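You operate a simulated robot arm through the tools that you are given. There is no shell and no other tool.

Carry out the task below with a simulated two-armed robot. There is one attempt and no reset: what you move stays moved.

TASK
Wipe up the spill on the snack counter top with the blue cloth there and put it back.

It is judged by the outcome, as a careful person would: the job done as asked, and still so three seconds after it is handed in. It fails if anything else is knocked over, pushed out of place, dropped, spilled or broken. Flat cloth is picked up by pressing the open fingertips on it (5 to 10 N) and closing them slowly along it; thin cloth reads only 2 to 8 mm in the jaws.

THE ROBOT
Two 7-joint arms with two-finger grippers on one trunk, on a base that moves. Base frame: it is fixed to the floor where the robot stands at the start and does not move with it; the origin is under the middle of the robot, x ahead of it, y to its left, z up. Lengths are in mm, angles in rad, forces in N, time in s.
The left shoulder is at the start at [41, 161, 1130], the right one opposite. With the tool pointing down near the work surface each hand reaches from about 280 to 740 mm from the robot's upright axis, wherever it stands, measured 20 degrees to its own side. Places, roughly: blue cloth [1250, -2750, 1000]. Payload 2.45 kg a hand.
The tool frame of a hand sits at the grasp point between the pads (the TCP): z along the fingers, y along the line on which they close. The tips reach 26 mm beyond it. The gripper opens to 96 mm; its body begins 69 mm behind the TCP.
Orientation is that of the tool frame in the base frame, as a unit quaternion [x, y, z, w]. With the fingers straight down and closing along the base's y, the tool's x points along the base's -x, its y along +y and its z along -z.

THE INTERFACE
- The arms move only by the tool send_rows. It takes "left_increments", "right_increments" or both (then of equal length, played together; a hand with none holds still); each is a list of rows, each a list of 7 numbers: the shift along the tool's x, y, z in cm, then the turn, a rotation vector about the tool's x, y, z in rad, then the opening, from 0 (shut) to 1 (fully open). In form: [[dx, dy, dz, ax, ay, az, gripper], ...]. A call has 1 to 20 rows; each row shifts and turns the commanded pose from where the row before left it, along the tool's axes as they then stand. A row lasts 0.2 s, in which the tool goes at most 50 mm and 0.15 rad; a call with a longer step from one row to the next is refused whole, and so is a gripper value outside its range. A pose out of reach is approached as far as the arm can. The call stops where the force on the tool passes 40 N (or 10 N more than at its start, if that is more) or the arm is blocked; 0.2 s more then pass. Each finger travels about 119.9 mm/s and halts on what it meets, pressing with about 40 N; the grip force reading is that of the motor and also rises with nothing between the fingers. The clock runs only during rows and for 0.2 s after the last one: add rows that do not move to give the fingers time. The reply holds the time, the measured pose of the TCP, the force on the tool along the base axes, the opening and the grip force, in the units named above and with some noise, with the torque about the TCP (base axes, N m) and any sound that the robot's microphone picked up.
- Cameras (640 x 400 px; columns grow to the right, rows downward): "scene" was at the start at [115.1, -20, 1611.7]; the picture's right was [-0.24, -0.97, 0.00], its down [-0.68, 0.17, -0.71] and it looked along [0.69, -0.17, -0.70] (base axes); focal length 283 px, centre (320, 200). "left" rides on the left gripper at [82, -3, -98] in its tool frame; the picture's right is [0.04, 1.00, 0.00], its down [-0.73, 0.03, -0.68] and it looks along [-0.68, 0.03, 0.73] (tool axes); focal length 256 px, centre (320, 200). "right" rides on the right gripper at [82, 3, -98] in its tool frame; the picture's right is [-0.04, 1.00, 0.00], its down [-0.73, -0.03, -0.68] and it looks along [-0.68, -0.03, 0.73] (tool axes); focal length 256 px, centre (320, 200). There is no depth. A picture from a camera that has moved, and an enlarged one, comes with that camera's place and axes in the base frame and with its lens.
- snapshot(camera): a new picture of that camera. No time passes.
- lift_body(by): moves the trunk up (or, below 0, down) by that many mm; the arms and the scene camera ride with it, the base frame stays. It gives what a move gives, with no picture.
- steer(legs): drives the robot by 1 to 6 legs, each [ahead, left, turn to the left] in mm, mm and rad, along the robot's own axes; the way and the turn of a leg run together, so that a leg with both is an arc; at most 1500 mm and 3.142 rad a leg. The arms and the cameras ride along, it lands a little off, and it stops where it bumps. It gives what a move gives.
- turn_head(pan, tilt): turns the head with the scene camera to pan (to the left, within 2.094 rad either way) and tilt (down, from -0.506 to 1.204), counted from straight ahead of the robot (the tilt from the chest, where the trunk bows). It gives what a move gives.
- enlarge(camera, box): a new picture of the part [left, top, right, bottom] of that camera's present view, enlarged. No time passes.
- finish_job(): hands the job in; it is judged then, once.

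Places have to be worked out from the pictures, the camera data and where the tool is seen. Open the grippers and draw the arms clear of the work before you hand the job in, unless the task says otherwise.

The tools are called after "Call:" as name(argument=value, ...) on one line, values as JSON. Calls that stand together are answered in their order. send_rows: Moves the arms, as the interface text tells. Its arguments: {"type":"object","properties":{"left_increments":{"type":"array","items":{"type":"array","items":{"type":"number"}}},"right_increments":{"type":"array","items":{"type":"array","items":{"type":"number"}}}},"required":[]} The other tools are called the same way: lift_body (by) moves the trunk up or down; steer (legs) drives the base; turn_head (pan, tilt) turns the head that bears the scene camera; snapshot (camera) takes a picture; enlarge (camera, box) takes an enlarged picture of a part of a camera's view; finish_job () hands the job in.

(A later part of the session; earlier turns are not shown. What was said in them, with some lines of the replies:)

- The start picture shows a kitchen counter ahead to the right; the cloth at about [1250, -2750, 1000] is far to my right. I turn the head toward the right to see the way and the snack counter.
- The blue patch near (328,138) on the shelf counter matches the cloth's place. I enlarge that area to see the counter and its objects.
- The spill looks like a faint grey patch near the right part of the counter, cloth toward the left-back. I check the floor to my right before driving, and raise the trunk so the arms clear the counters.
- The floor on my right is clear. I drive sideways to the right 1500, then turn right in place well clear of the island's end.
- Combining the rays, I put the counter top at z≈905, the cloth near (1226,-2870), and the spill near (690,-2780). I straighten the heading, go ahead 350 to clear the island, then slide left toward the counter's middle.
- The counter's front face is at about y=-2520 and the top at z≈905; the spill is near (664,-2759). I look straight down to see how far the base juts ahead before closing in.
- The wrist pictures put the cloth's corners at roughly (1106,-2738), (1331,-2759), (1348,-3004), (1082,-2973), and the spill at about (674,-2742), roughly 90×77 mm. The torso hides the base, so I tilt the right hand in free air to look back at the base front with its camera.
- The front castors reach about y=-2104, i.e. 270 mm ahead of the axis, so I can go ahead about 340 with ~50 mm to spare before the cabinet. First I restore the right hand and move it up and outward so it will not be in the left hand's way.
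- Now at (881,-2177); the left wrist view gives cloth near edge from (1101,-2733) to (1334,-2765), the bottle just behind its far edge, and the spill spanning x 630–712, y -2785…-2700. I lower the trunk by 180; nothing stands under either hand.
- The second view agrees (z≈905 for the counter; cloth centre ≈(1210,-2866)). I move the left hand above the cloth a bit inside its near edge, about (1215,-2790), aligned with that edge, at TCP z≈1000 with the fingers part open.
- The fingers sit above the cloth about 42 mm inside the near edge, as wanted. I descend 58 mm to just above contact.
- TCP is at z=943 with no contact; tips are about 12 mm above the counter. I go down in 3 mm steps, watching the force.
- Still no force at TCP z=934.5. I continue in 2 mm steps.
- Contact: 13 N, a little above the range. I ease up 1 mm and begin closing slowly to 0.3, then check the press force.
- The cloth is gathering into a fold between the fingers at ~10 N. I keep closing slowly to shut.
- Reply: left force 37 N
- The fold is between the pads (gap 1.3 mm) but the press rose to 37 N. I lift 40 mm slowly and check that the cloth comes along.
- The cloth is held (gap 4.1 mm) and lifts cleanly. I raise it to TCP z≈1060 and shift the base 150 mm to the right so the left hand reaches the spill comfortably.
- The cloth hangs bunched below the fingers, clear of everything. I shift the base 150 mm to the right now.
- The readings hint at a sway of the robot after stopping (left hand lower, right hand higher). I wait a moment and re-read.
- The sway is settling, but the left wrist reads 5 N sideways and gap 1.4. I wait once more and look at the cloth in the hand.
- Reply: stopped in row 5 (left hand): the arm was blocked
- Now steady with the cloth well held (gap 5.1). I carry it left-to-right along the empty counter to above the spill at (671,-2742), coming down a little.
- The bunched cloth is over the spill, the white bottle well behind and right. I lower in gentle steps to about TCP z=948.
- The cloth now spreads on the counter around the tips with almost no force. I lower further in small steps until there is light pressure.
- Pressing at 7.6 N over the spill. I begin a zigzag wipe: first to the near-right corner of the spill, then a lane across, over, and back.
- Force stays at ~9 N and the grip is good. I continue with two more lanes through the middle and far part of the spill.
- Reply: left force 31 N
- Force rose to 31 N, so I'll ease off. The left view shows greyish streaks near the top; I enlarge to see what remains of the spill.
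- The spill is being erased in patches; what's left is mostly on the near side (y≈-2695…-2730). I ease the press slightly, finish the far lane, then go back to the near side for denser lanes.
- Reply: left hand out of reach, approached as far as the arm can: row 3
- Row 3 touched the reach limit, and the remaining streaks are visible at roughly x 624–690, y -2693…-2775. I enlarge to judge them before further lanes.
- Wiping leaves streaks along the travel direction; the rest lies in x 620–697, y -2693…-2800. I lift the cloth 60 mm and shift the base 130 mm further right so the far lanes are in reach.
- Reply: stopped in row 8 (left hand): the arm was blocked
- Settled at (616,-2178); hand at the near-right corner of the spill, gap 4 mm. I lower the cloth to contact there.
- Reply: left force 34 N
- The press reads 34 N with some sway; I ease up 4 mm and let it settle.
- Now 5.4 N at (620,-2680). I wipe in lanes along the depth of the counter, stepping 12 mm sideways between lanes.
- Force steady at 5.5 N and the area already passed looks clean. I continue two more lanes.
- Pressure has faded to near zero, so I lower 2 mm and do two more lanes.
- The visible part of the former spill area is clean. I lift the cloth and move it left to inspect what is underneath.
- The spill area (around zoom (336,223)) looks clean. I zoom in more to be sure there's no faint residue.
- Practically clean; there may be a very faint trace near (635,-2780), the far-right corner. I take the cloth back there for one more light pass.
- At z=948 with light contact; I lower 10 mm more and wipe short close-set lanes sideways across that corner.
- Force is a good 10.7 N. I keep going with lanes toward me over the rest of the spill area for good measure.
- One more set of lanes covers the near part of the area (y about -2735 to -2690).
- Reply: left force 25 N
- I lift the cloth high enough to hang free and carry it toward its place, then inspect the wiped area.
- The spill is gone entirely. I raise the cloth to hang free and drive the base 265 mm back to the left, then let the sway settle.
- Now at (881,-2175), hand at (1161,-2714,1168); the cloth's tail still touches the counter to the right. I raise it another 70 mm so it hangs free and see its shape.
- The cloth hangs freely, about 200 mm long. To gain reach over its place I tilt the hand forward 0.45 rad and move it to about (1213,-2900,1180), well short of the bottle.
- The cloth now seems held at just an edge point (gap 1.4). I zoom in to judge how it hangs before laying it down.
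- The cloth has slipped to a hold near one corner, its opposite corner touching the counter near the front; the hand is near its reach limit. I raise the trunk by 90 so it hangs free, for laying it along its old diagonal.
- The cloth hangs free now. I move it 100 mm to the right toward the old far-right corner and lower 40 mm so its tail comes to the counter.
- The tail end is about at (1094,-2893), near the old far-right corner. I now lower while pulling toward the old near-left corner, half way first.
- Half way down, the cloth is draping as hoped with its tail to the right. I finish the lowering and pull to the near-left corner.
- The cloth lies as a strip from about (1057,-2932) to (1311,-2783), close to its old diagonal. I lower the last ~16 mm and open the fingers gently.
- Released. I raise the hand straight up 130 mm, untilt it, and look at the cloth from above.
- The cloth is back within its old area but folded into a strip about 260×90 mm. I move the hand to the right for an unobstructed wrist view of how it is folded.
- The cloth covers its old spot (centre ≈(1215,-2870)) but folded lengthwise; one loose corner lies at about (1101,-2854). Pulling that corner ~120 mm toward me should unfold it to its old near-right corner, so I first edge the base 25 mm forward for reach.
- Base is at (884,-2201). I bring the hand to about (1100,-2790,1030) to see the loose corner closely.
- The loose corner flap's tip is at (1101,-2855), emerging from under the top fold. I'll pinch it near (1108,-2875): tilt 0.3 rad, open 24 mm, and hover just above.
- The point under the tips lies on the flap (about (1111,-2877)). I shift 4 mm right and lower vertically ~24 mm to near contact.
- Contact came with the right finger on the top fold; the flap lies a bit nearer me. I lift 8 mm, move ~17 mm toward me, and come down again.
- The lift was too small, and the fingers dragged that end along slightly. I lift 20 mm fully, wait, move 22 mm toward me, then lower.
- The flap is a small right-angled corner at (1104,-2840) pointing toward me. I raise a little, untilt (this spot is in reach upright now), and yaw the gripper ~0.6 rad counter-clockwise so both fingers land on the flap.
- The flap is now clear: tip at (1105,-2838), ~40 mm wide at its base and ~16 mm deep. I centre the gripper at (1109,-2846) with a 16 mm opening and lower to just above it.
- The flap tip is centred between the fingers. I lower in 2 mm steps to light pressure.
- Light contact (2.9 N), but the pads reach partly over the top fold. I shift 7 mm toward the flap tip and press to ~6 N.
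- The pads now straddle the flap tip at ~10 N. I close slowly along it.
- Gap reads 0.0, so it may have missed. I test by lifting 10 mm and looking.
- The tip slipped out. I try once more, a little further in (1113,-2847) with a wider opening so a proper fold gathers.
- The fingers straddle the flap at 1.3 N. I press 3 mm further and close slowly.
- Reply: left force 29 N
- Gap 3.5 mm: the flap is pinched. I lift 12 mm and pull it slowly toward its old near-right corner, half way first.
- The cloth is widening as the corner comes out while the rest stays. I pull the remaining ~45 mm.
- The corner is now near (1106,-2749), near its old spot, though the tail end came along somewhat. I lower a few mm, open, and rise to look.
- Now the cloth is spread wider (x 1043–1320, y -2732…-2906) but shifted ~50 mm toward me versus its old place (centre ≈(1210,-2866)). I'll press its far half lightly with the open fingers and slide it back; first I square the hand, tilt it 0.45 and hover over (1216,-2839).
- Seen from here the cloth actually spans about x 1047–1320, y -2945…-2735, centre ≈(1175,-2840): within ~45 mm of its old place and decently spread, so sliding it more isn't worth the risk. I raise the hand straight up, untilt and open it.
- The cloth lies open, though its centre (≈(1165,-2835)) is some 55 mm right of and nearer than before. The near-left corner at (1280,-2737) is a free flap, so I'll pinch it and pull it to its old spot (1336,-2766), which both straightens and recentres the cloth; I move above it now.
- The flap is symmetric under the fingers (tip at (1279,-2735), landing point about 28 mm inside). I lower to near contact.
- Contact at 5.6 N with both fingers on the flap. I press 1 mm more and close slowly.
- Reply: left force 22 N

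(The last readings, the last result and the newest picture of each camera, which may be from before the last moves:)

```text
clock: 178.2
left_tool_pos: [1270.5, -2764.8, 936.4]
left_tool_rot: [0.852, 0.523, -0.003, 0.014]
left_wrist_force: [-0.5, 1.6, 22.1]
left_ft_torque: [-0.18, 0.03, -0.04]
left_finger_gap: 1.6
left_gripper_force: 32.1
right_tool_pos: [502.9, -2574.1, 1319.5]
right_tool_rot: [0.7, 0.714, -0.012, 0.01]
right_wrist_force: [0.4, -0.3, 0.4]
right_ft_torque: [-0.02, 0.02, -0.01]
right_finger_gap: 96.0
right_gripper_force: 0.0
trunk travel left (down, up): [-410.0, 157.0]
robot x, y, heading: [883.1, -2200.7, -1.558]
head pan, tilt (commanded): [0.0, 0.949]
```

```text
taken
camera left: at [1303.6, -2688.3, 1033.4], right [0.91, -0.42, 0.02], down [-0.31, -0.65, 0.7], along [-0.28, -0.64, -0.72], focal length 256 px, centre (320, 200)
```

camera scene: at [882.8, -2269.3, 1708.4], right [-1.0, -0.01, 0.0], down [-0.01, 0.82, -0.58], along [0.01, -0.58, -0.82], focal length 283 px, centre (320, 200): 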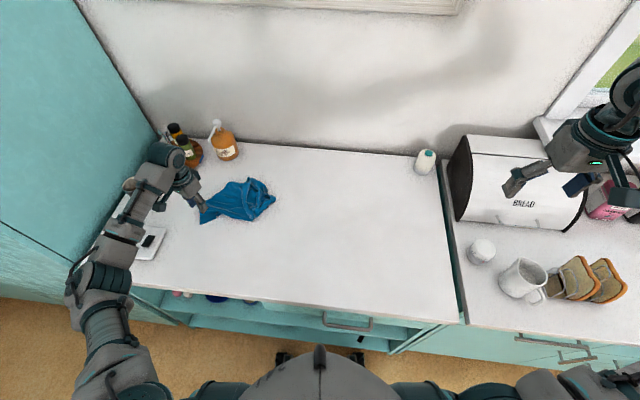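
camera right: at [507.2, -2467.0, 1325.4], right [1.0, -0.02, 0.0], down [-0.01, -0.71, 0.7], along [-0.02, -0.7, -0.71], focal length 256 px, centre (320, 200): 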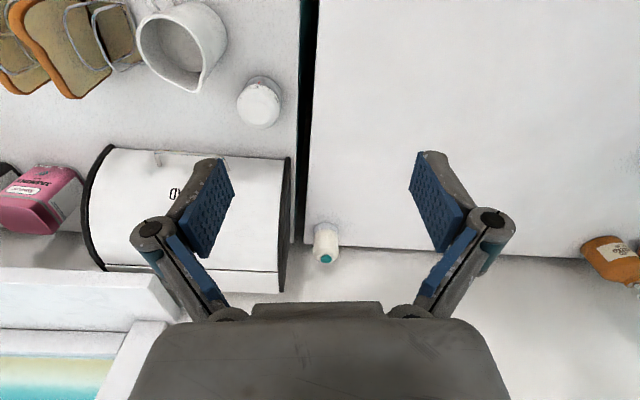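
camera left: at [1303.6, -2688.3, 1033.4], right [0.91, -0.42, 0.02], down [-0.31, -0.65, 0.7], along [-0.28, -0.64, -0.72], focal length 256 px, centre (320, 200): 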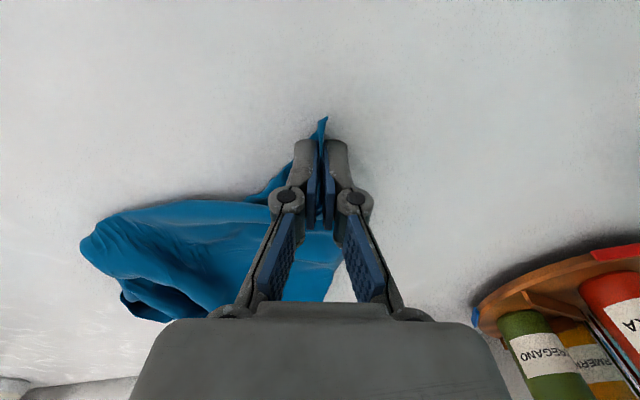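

Pinched (gap 1.6). I lift 10 mm and pull it gently about 70 mm left and slightly away, toward its old corner.

Call:
send_rows(left_increments=[[0, 0, -0.5, 0, 0, 0, 0], [0, 0, -0.5, 0, 0, 0, 0], [0.05, 1.2, 0, 0, 0, 0, 0], [0.05, 1.2, 0, 0, 0, 0, 0], [0.05, 1.2, 0, 0, 0, 0, 0], [0.05, 1.2, 0, 0, 0, 0, 0], [0.05, 1.2, 0, 0, 0, 0, 0], [0.05, 1.2, 0, 0, 0, 0, 0], [0, 0, 0, 0, 0, 0, 0]])

Call:
snapshot(camera="left")

Call:
enlarge(camera="scene", box=[140, 130, 300, 240])

```text
clock: 180.2
left_tool_pos: [1336.0, -2794.5, 948.7]
left_tool_rot: [0.852, 0.524, -0.005, 0.013]
left_wrist_force: [-3.6, 2.9, -0.4]
left_ft_torque: [0.01, 0.1, 0.02]
left_finger_gap: 3.3
left_gripper_force: 29.5
right_tool_pos: [504.2, -2574.6, 1321.5]
right_tool_rot: [0.7, 0.714, -0.012, 0.01]
right_wrist_force: [-0.2, -0.6, 0.0]
right_ft_torque: [0.0, -0.01, 0.03]
right_finger_gap: 95.9
right_gripper_force: 0.0
trunk travel left (down, up): [-410.0, 157.0]
robot x, y, heading: [880.1, -2198.6, -1.558]
head pan, tilt (commanded): [0.0, 0.949]
```

```text
taken
camera left: at [1369.9, -2718.2, 1044.4], right [0.91, -0.42, 0.02], down [-0.31, -0.65, 0.69], along [-0.28, -0.64, -0.72], focal length 256 px, centre (320, 200)
```

left: 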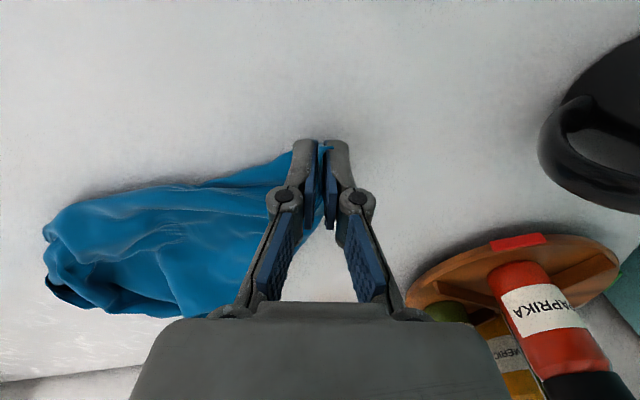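

```text
3.64 times, centred on (220, 185) of scene
camera zoom: at [882.6, -2269.1, 1708.4], right [-1.0, -0.01, 0.0], down [-0.01, 0.81, -0.58], along [0.01, -0.58, -0.82], focal length 1030 px, centre (684, 254)
```

zoom: 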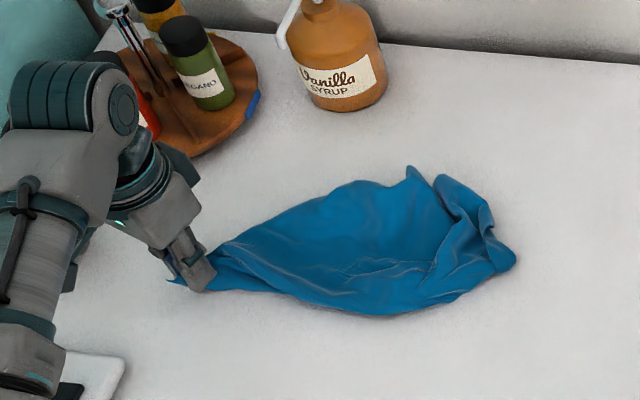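

The cloth is pulled straight and lies at about x 1050–1345, y -2949…-2765. I pull another 20 mm to recentre it, then lower slightly and release.

Call:
send_rows(left_increments=[[0.0, 1.0, 0, 0, 0, 0, 0], [0.0, 1.0, 0, 0, 0, 0, 0], [0, 0, 0.4, 0, 0, 0, 0], [0, 0, 0.2, 0, 0, 0, 0], [0, 0, 0, 0, 0, 0, 0.1], [0, 0, 0, 0, 0, 0, 0.2], [0, 0, 0, 0, 0, 0, 0.3], [0, 0, 0, 0, 0, 0, 0.35], [0, 0, -1, 0, 0, 0, 0.35], [0, 0, -2, 0, 0, 0, 0.35], [0, 0, -2, 0, 0, 0, 0.35], [0, 0, -2, 0, 0, 0, 0.35], [0, 0, -2, 0, 0, 0, 0.35], [0, 0, 0, 0, 0, 0, 0.35]])

Call:
snapshot(camera="left")

Call:
enlarge(camera="scene", box=[140, 130, 300, 240])

```text
clock: 183.2
left_tool_pos: [1355.4, -2801.0, 1030.8]
left_tool_rot: [0.852, 0.523, -0.005, 0.012]
left_wrist_force: [0.0, -0.2, -0.4]
left_ft_torque: [-0.03, 0.02, -0.01]
left_finger_gap: 33.6
left_gripper_force: 0.0
right_tool_pos: [504.3, -2573.8, 1320.3]
right_tool_rot: [0.7, 0.714, -0.012, 0.01]
right_wrist_force: [0.5, -0.2, 0.2]
right_ft_torque: [-0.02, 0.01, 0.01]
right_finger_gap: 96.0
right_gripper_force: 0.1
trunk travel left (down, up): [-410.0, 157.0]
robot x, y, heading: [882.3, -2200.7, -1.555]
head pan, tilt (commanded): [0.0, 0.949]
```

```text
taken
camera left: at [1389.2, -2725.5, 1127.4], right [0.91, -0.42, 0.02], down [-0.31, -0.65, 0.69], along [-0.28, -0.64, -0.72], focal length 256 px, centre (320, 200)
```

left: 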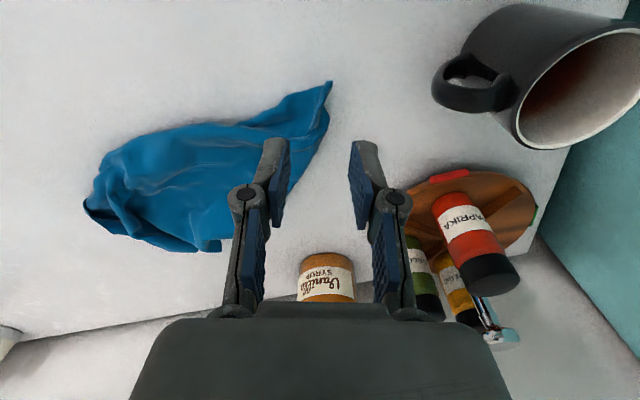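

```text
3.64 times, centred on (220, 185) of scene
camera zoom: at [883.1, -2269.8, 1708.4], right [-1.0, -0.01, 0.0], down [-0.01, 0.82, -0.58], along [0.01, -0.58, -0.82], focal length 1030 px, centre (684, 254)
```

zoom: 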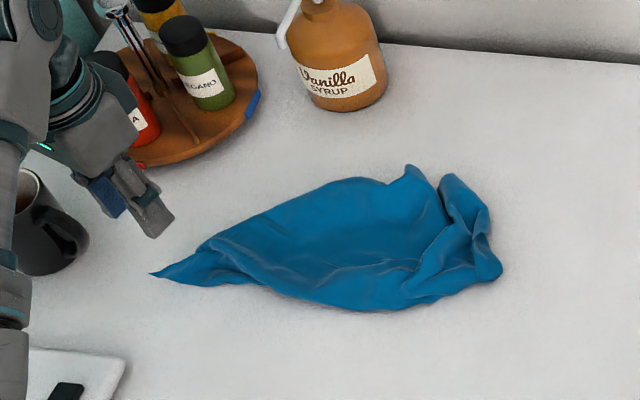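

The cloth now lies as a leaf-shaped spread centred at about (1205,-2850), within ~20 mm of its old centre, and nothing else has moved. I raise the hand, draw it back toward me and open it fully.

Call:
send_rows(left_increments=[[0, 0, -1.5, 0, 0, 0, 0.4], [0, 0, -1.5, 0, 0, 0, 0.4], [0, 0, -1.5, 0, 0, 0, 0.4], [1.0, -1.35, -1.2, 0, 0, 0, 0.5], [1.0, -1.35, -1.2, 0, 0, 0, 0.6], [1.0, -1.35, -1.2, 0, 0, 0, 0.7], [1.0, -1.35, -1.2, 0, 0, 0, 0.8], [1.0, -1.35, -1.2, 0, 0, 0, 0.9], [1.0, -1.35, -1.2, 0, 0, 0, 1], [1.0, -1.35, -1.2, 0, 0, 0, 1], [1.0, -1.35, -1.2, 0, 0, 0, 1], [0, 0, 0, 0, 0, -0.15, 1], [0, 0, 0, 0, 0, -0.15, 1], [0, 0, 0, 0, 0, 0, 1]])

Call:
snapshot(camera="left")

Call:
snapshot(camera="scene")

```text
clock: 186.2
left_tool_pos: [1293.2, -2677.4, 1169.0]
left_tool_rot: [0.763, 0.646, -0.008, 0.012]
left_wrist_force: [0.3, 0.0, 0.0]
left_ft_torque: [0.0, 0.03, 0.0]
left_finger_gap: 96.1
left_gripper_force: 0.1
right_tool_pos: [505.2, -2573.0, 1320.6]
right_tool_rot: [0.7, 0.714, -0.013, 0.009]
right_wrist_force: [0.3, 0.4, -0.8]
right_ft_torque: [-0.01, -0.05, 0.02]
right_finger_gap: 96.2
right_gripper_force: 0.1
trunk travel left (down, up): [-410.0, 157.0]
robot x, y, heading: [879.9, -2202.5, -1.556]
head pan, tilt (commanded): [0.0, 0.949]
```

```text
taken
camera left: at [1303.4, -2594.1, 1265.3], right [0.99, -0.13, 0.01], down [-0.1, -0.71, 0.7], along [-0.08, -0.69, -0.72], focal length 256 px, centre (320, 200)
```

left: 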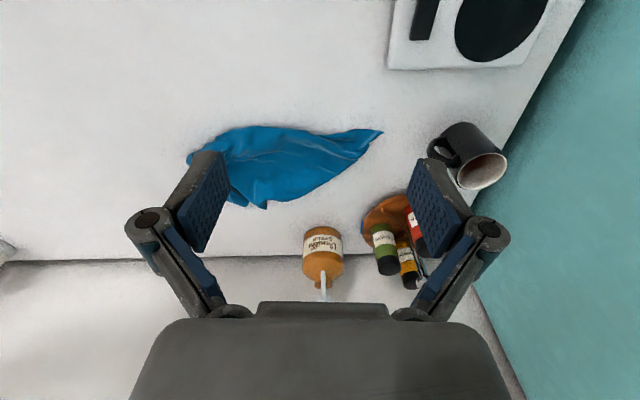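

```text
taken
camera scene: at [883.3, -2268.2, 1708.4], right [-1.0, -0.01, 0.0], down [-0.01, 0.81, -0.58], along [0.01, -0.58, -0.81], focal length 283 px, centre (320, 200)
```

scene: 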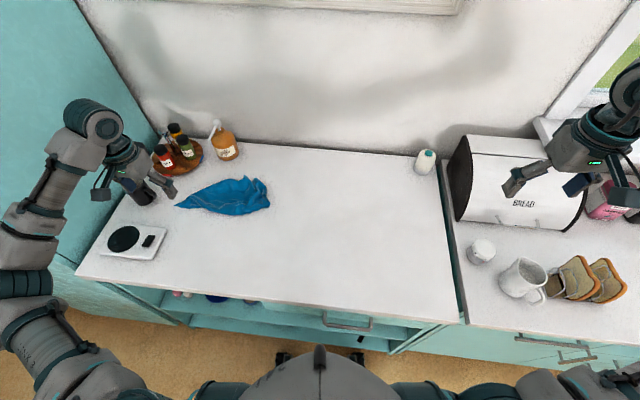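

Everything stands as before and the cloth is in place. I bring the left hand in toward the middle, then back the robot away 300 mm to be clear of the counter.

Call:
send_rows(left_increments=[[-0.25, -3.0, 0, 0, 0, 0, 1], [-0.25, -3.0, 0, 0, 0, 0, 1], [-0.25, -3.0, 0, 0, 0, 0, 1], [-0.25, -3.0, 0, 0, 0, 0, 1], [-0.25, -3.0, 0, 0, 0, 0, 1], [-0.25, -3.0, 0, 0, 0, 0, 1], [-0.25, -3.0, 0, 0, 0, 0, 1], [-0.25, -3.0, 0, 0, 0, 0, 1], [0, 0, 0, 0, 0, 0, 1]])

Call:
steer(legs=[[-300, 0, 0]])

Call:
turn_head(pan=0.0, tilt=0.8)

Call:
snapshot(camera="scene")

Call:
enlarge(camera="scene", box=[160, 100, 420, 270])

```text
clock: 188.2
left_tool_pos: [1051.1, -2660.1, 1167.9]
left_tool_rot: [0.764, 0.645, -0.007, 0.013]
left_wrist_force: [0.1, 0.7, -0.5]
left_ft_torque: [-0.02, 0.01, -0.01]
left_finger_gap: 95.9
left_gripper_force: 0.0
right_tool_pos: [502.5, -2574.1, 1320.0]
right_tool_rot: [0.7, 0.714, -0.011, 0.011]
right_wrist_force: [-0.1, 0.0, 0.4]
right_ft_torque: [0.01, -0.02, 0.03]
right_finger_gap: 96.1
right_gripper_force: 0.0
trunk travel left (down, up): [-410.0, 157.0]
robot x, y, heading: [883.1, -2206.9, -1.56]
head pan, tilt (commanded): [0.0, 0.949]
```

```text
clock: 190.2
left_tool_pos: [1047.4, -2362.3, 1166.6]
left_tool_rot: [0.766, 0.643, -0.006, 0.011]
left_wrist_force: [-0.5, -0.4, 0.2]
left_ft_torque: [0.0, 0.0, -0.01]
left_finger_gap: 95.9
left_gripper_force: 0.1
right_tool_pos: [500.6, -2272.8, 1318.7]
right_tool_rot: [0.702, 0.712, -0.011, 0.009]
right_wrist_force: [0.3, -0.6, -0.3]
right_ft_torque: [0.0, 0.0, -0.01]
right_finger_gap: 96.1
right_gripper_force: 0.0
trunk travel left (down, up): [-410.0, 157.0]
robot x, y, heading: [879.7, -1904.0, -1.561]
head pan, tilt (commanded): [0.0, 0.949]
```

```text
clock: 190.9
left_tool_pos: [1047.0, -2356.5, 1168.5]
left_tool_rot: [0.766, 0.643, -0.008, 0.013]
left_wrist_force: [0.6, 0.0, 0.1]
left_ft_torque: [0.0, -0.04, -0.01]
left_finger_gap: 96.1
left_gripper_force: 0.1
right_tool_pos: [499.6, -2266.8, 1320.8]
right_tool_rot: [0.702, 0.712, -0.012, 0.01]
right_wrist_force: [0.8, 0.2, -0.6]
right_ft_torque: [-0.02, -0.02, 0.02]
right_finger_gap: 96.1
right_gripper_force: 0.1
trunk travel left (down, up): [-410.0, 157.0]
robot x, y, heading: [878.7, -1901.1, -1.562]
head pan, tilt (commanded): [0.0, 0.799]
```

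```text
taken
camera scene: at [877.0, -1976.7, 1719.9], right [-1.0, -0.01, 0.0], down [-0.01, 0.72, -0.69], along [0.01, -0.69, -0.72], focal length 283 px, centre (320, 200)
```

scene: 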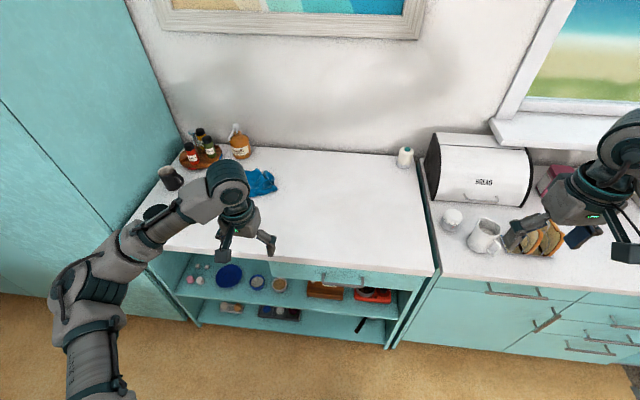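

```text
2.35 times, centred on (290, 185) of scene
camera zoom: at [877.0, -1976.7, 1719.9], right [-1.0, -0.01, 0.0], down [-0.01, 0.72, -0.69], along [0.01, -0.69, -0.72], focal length 666 px, centre (391, 235)
```

zoom: 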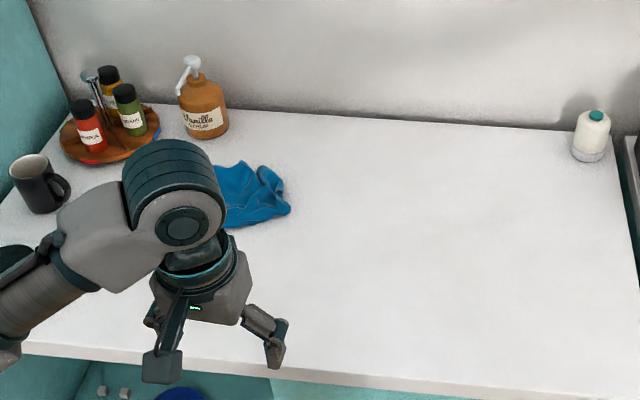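

The counter is clean where the spill was, the cloth lies back in its place, all other items stand as before, and both grippers are open and clear of the counter. I hand the job in.

Call:
finish_job()

```text
The job is handed in.
```

The spill on the snack counter is wiped up, and the blue cloth is back in its place. The last camera views show no trace of the spill where it was, including when enlarged.

- **Cloth:** it lies about 20 mm from its original centre. It is loosely spread in a leaf shape, roughly 330 × 170 mm, rather than as the flat square it was at the start.
- **Other items:** by the camera views nothing else was moved or knocked over, including the bottle, spice tray, mug and scale around the cloth.
- **Robot:** both grippers are open, the arms are clear of the counter, and I backed the robot off 300 mm before handing in.
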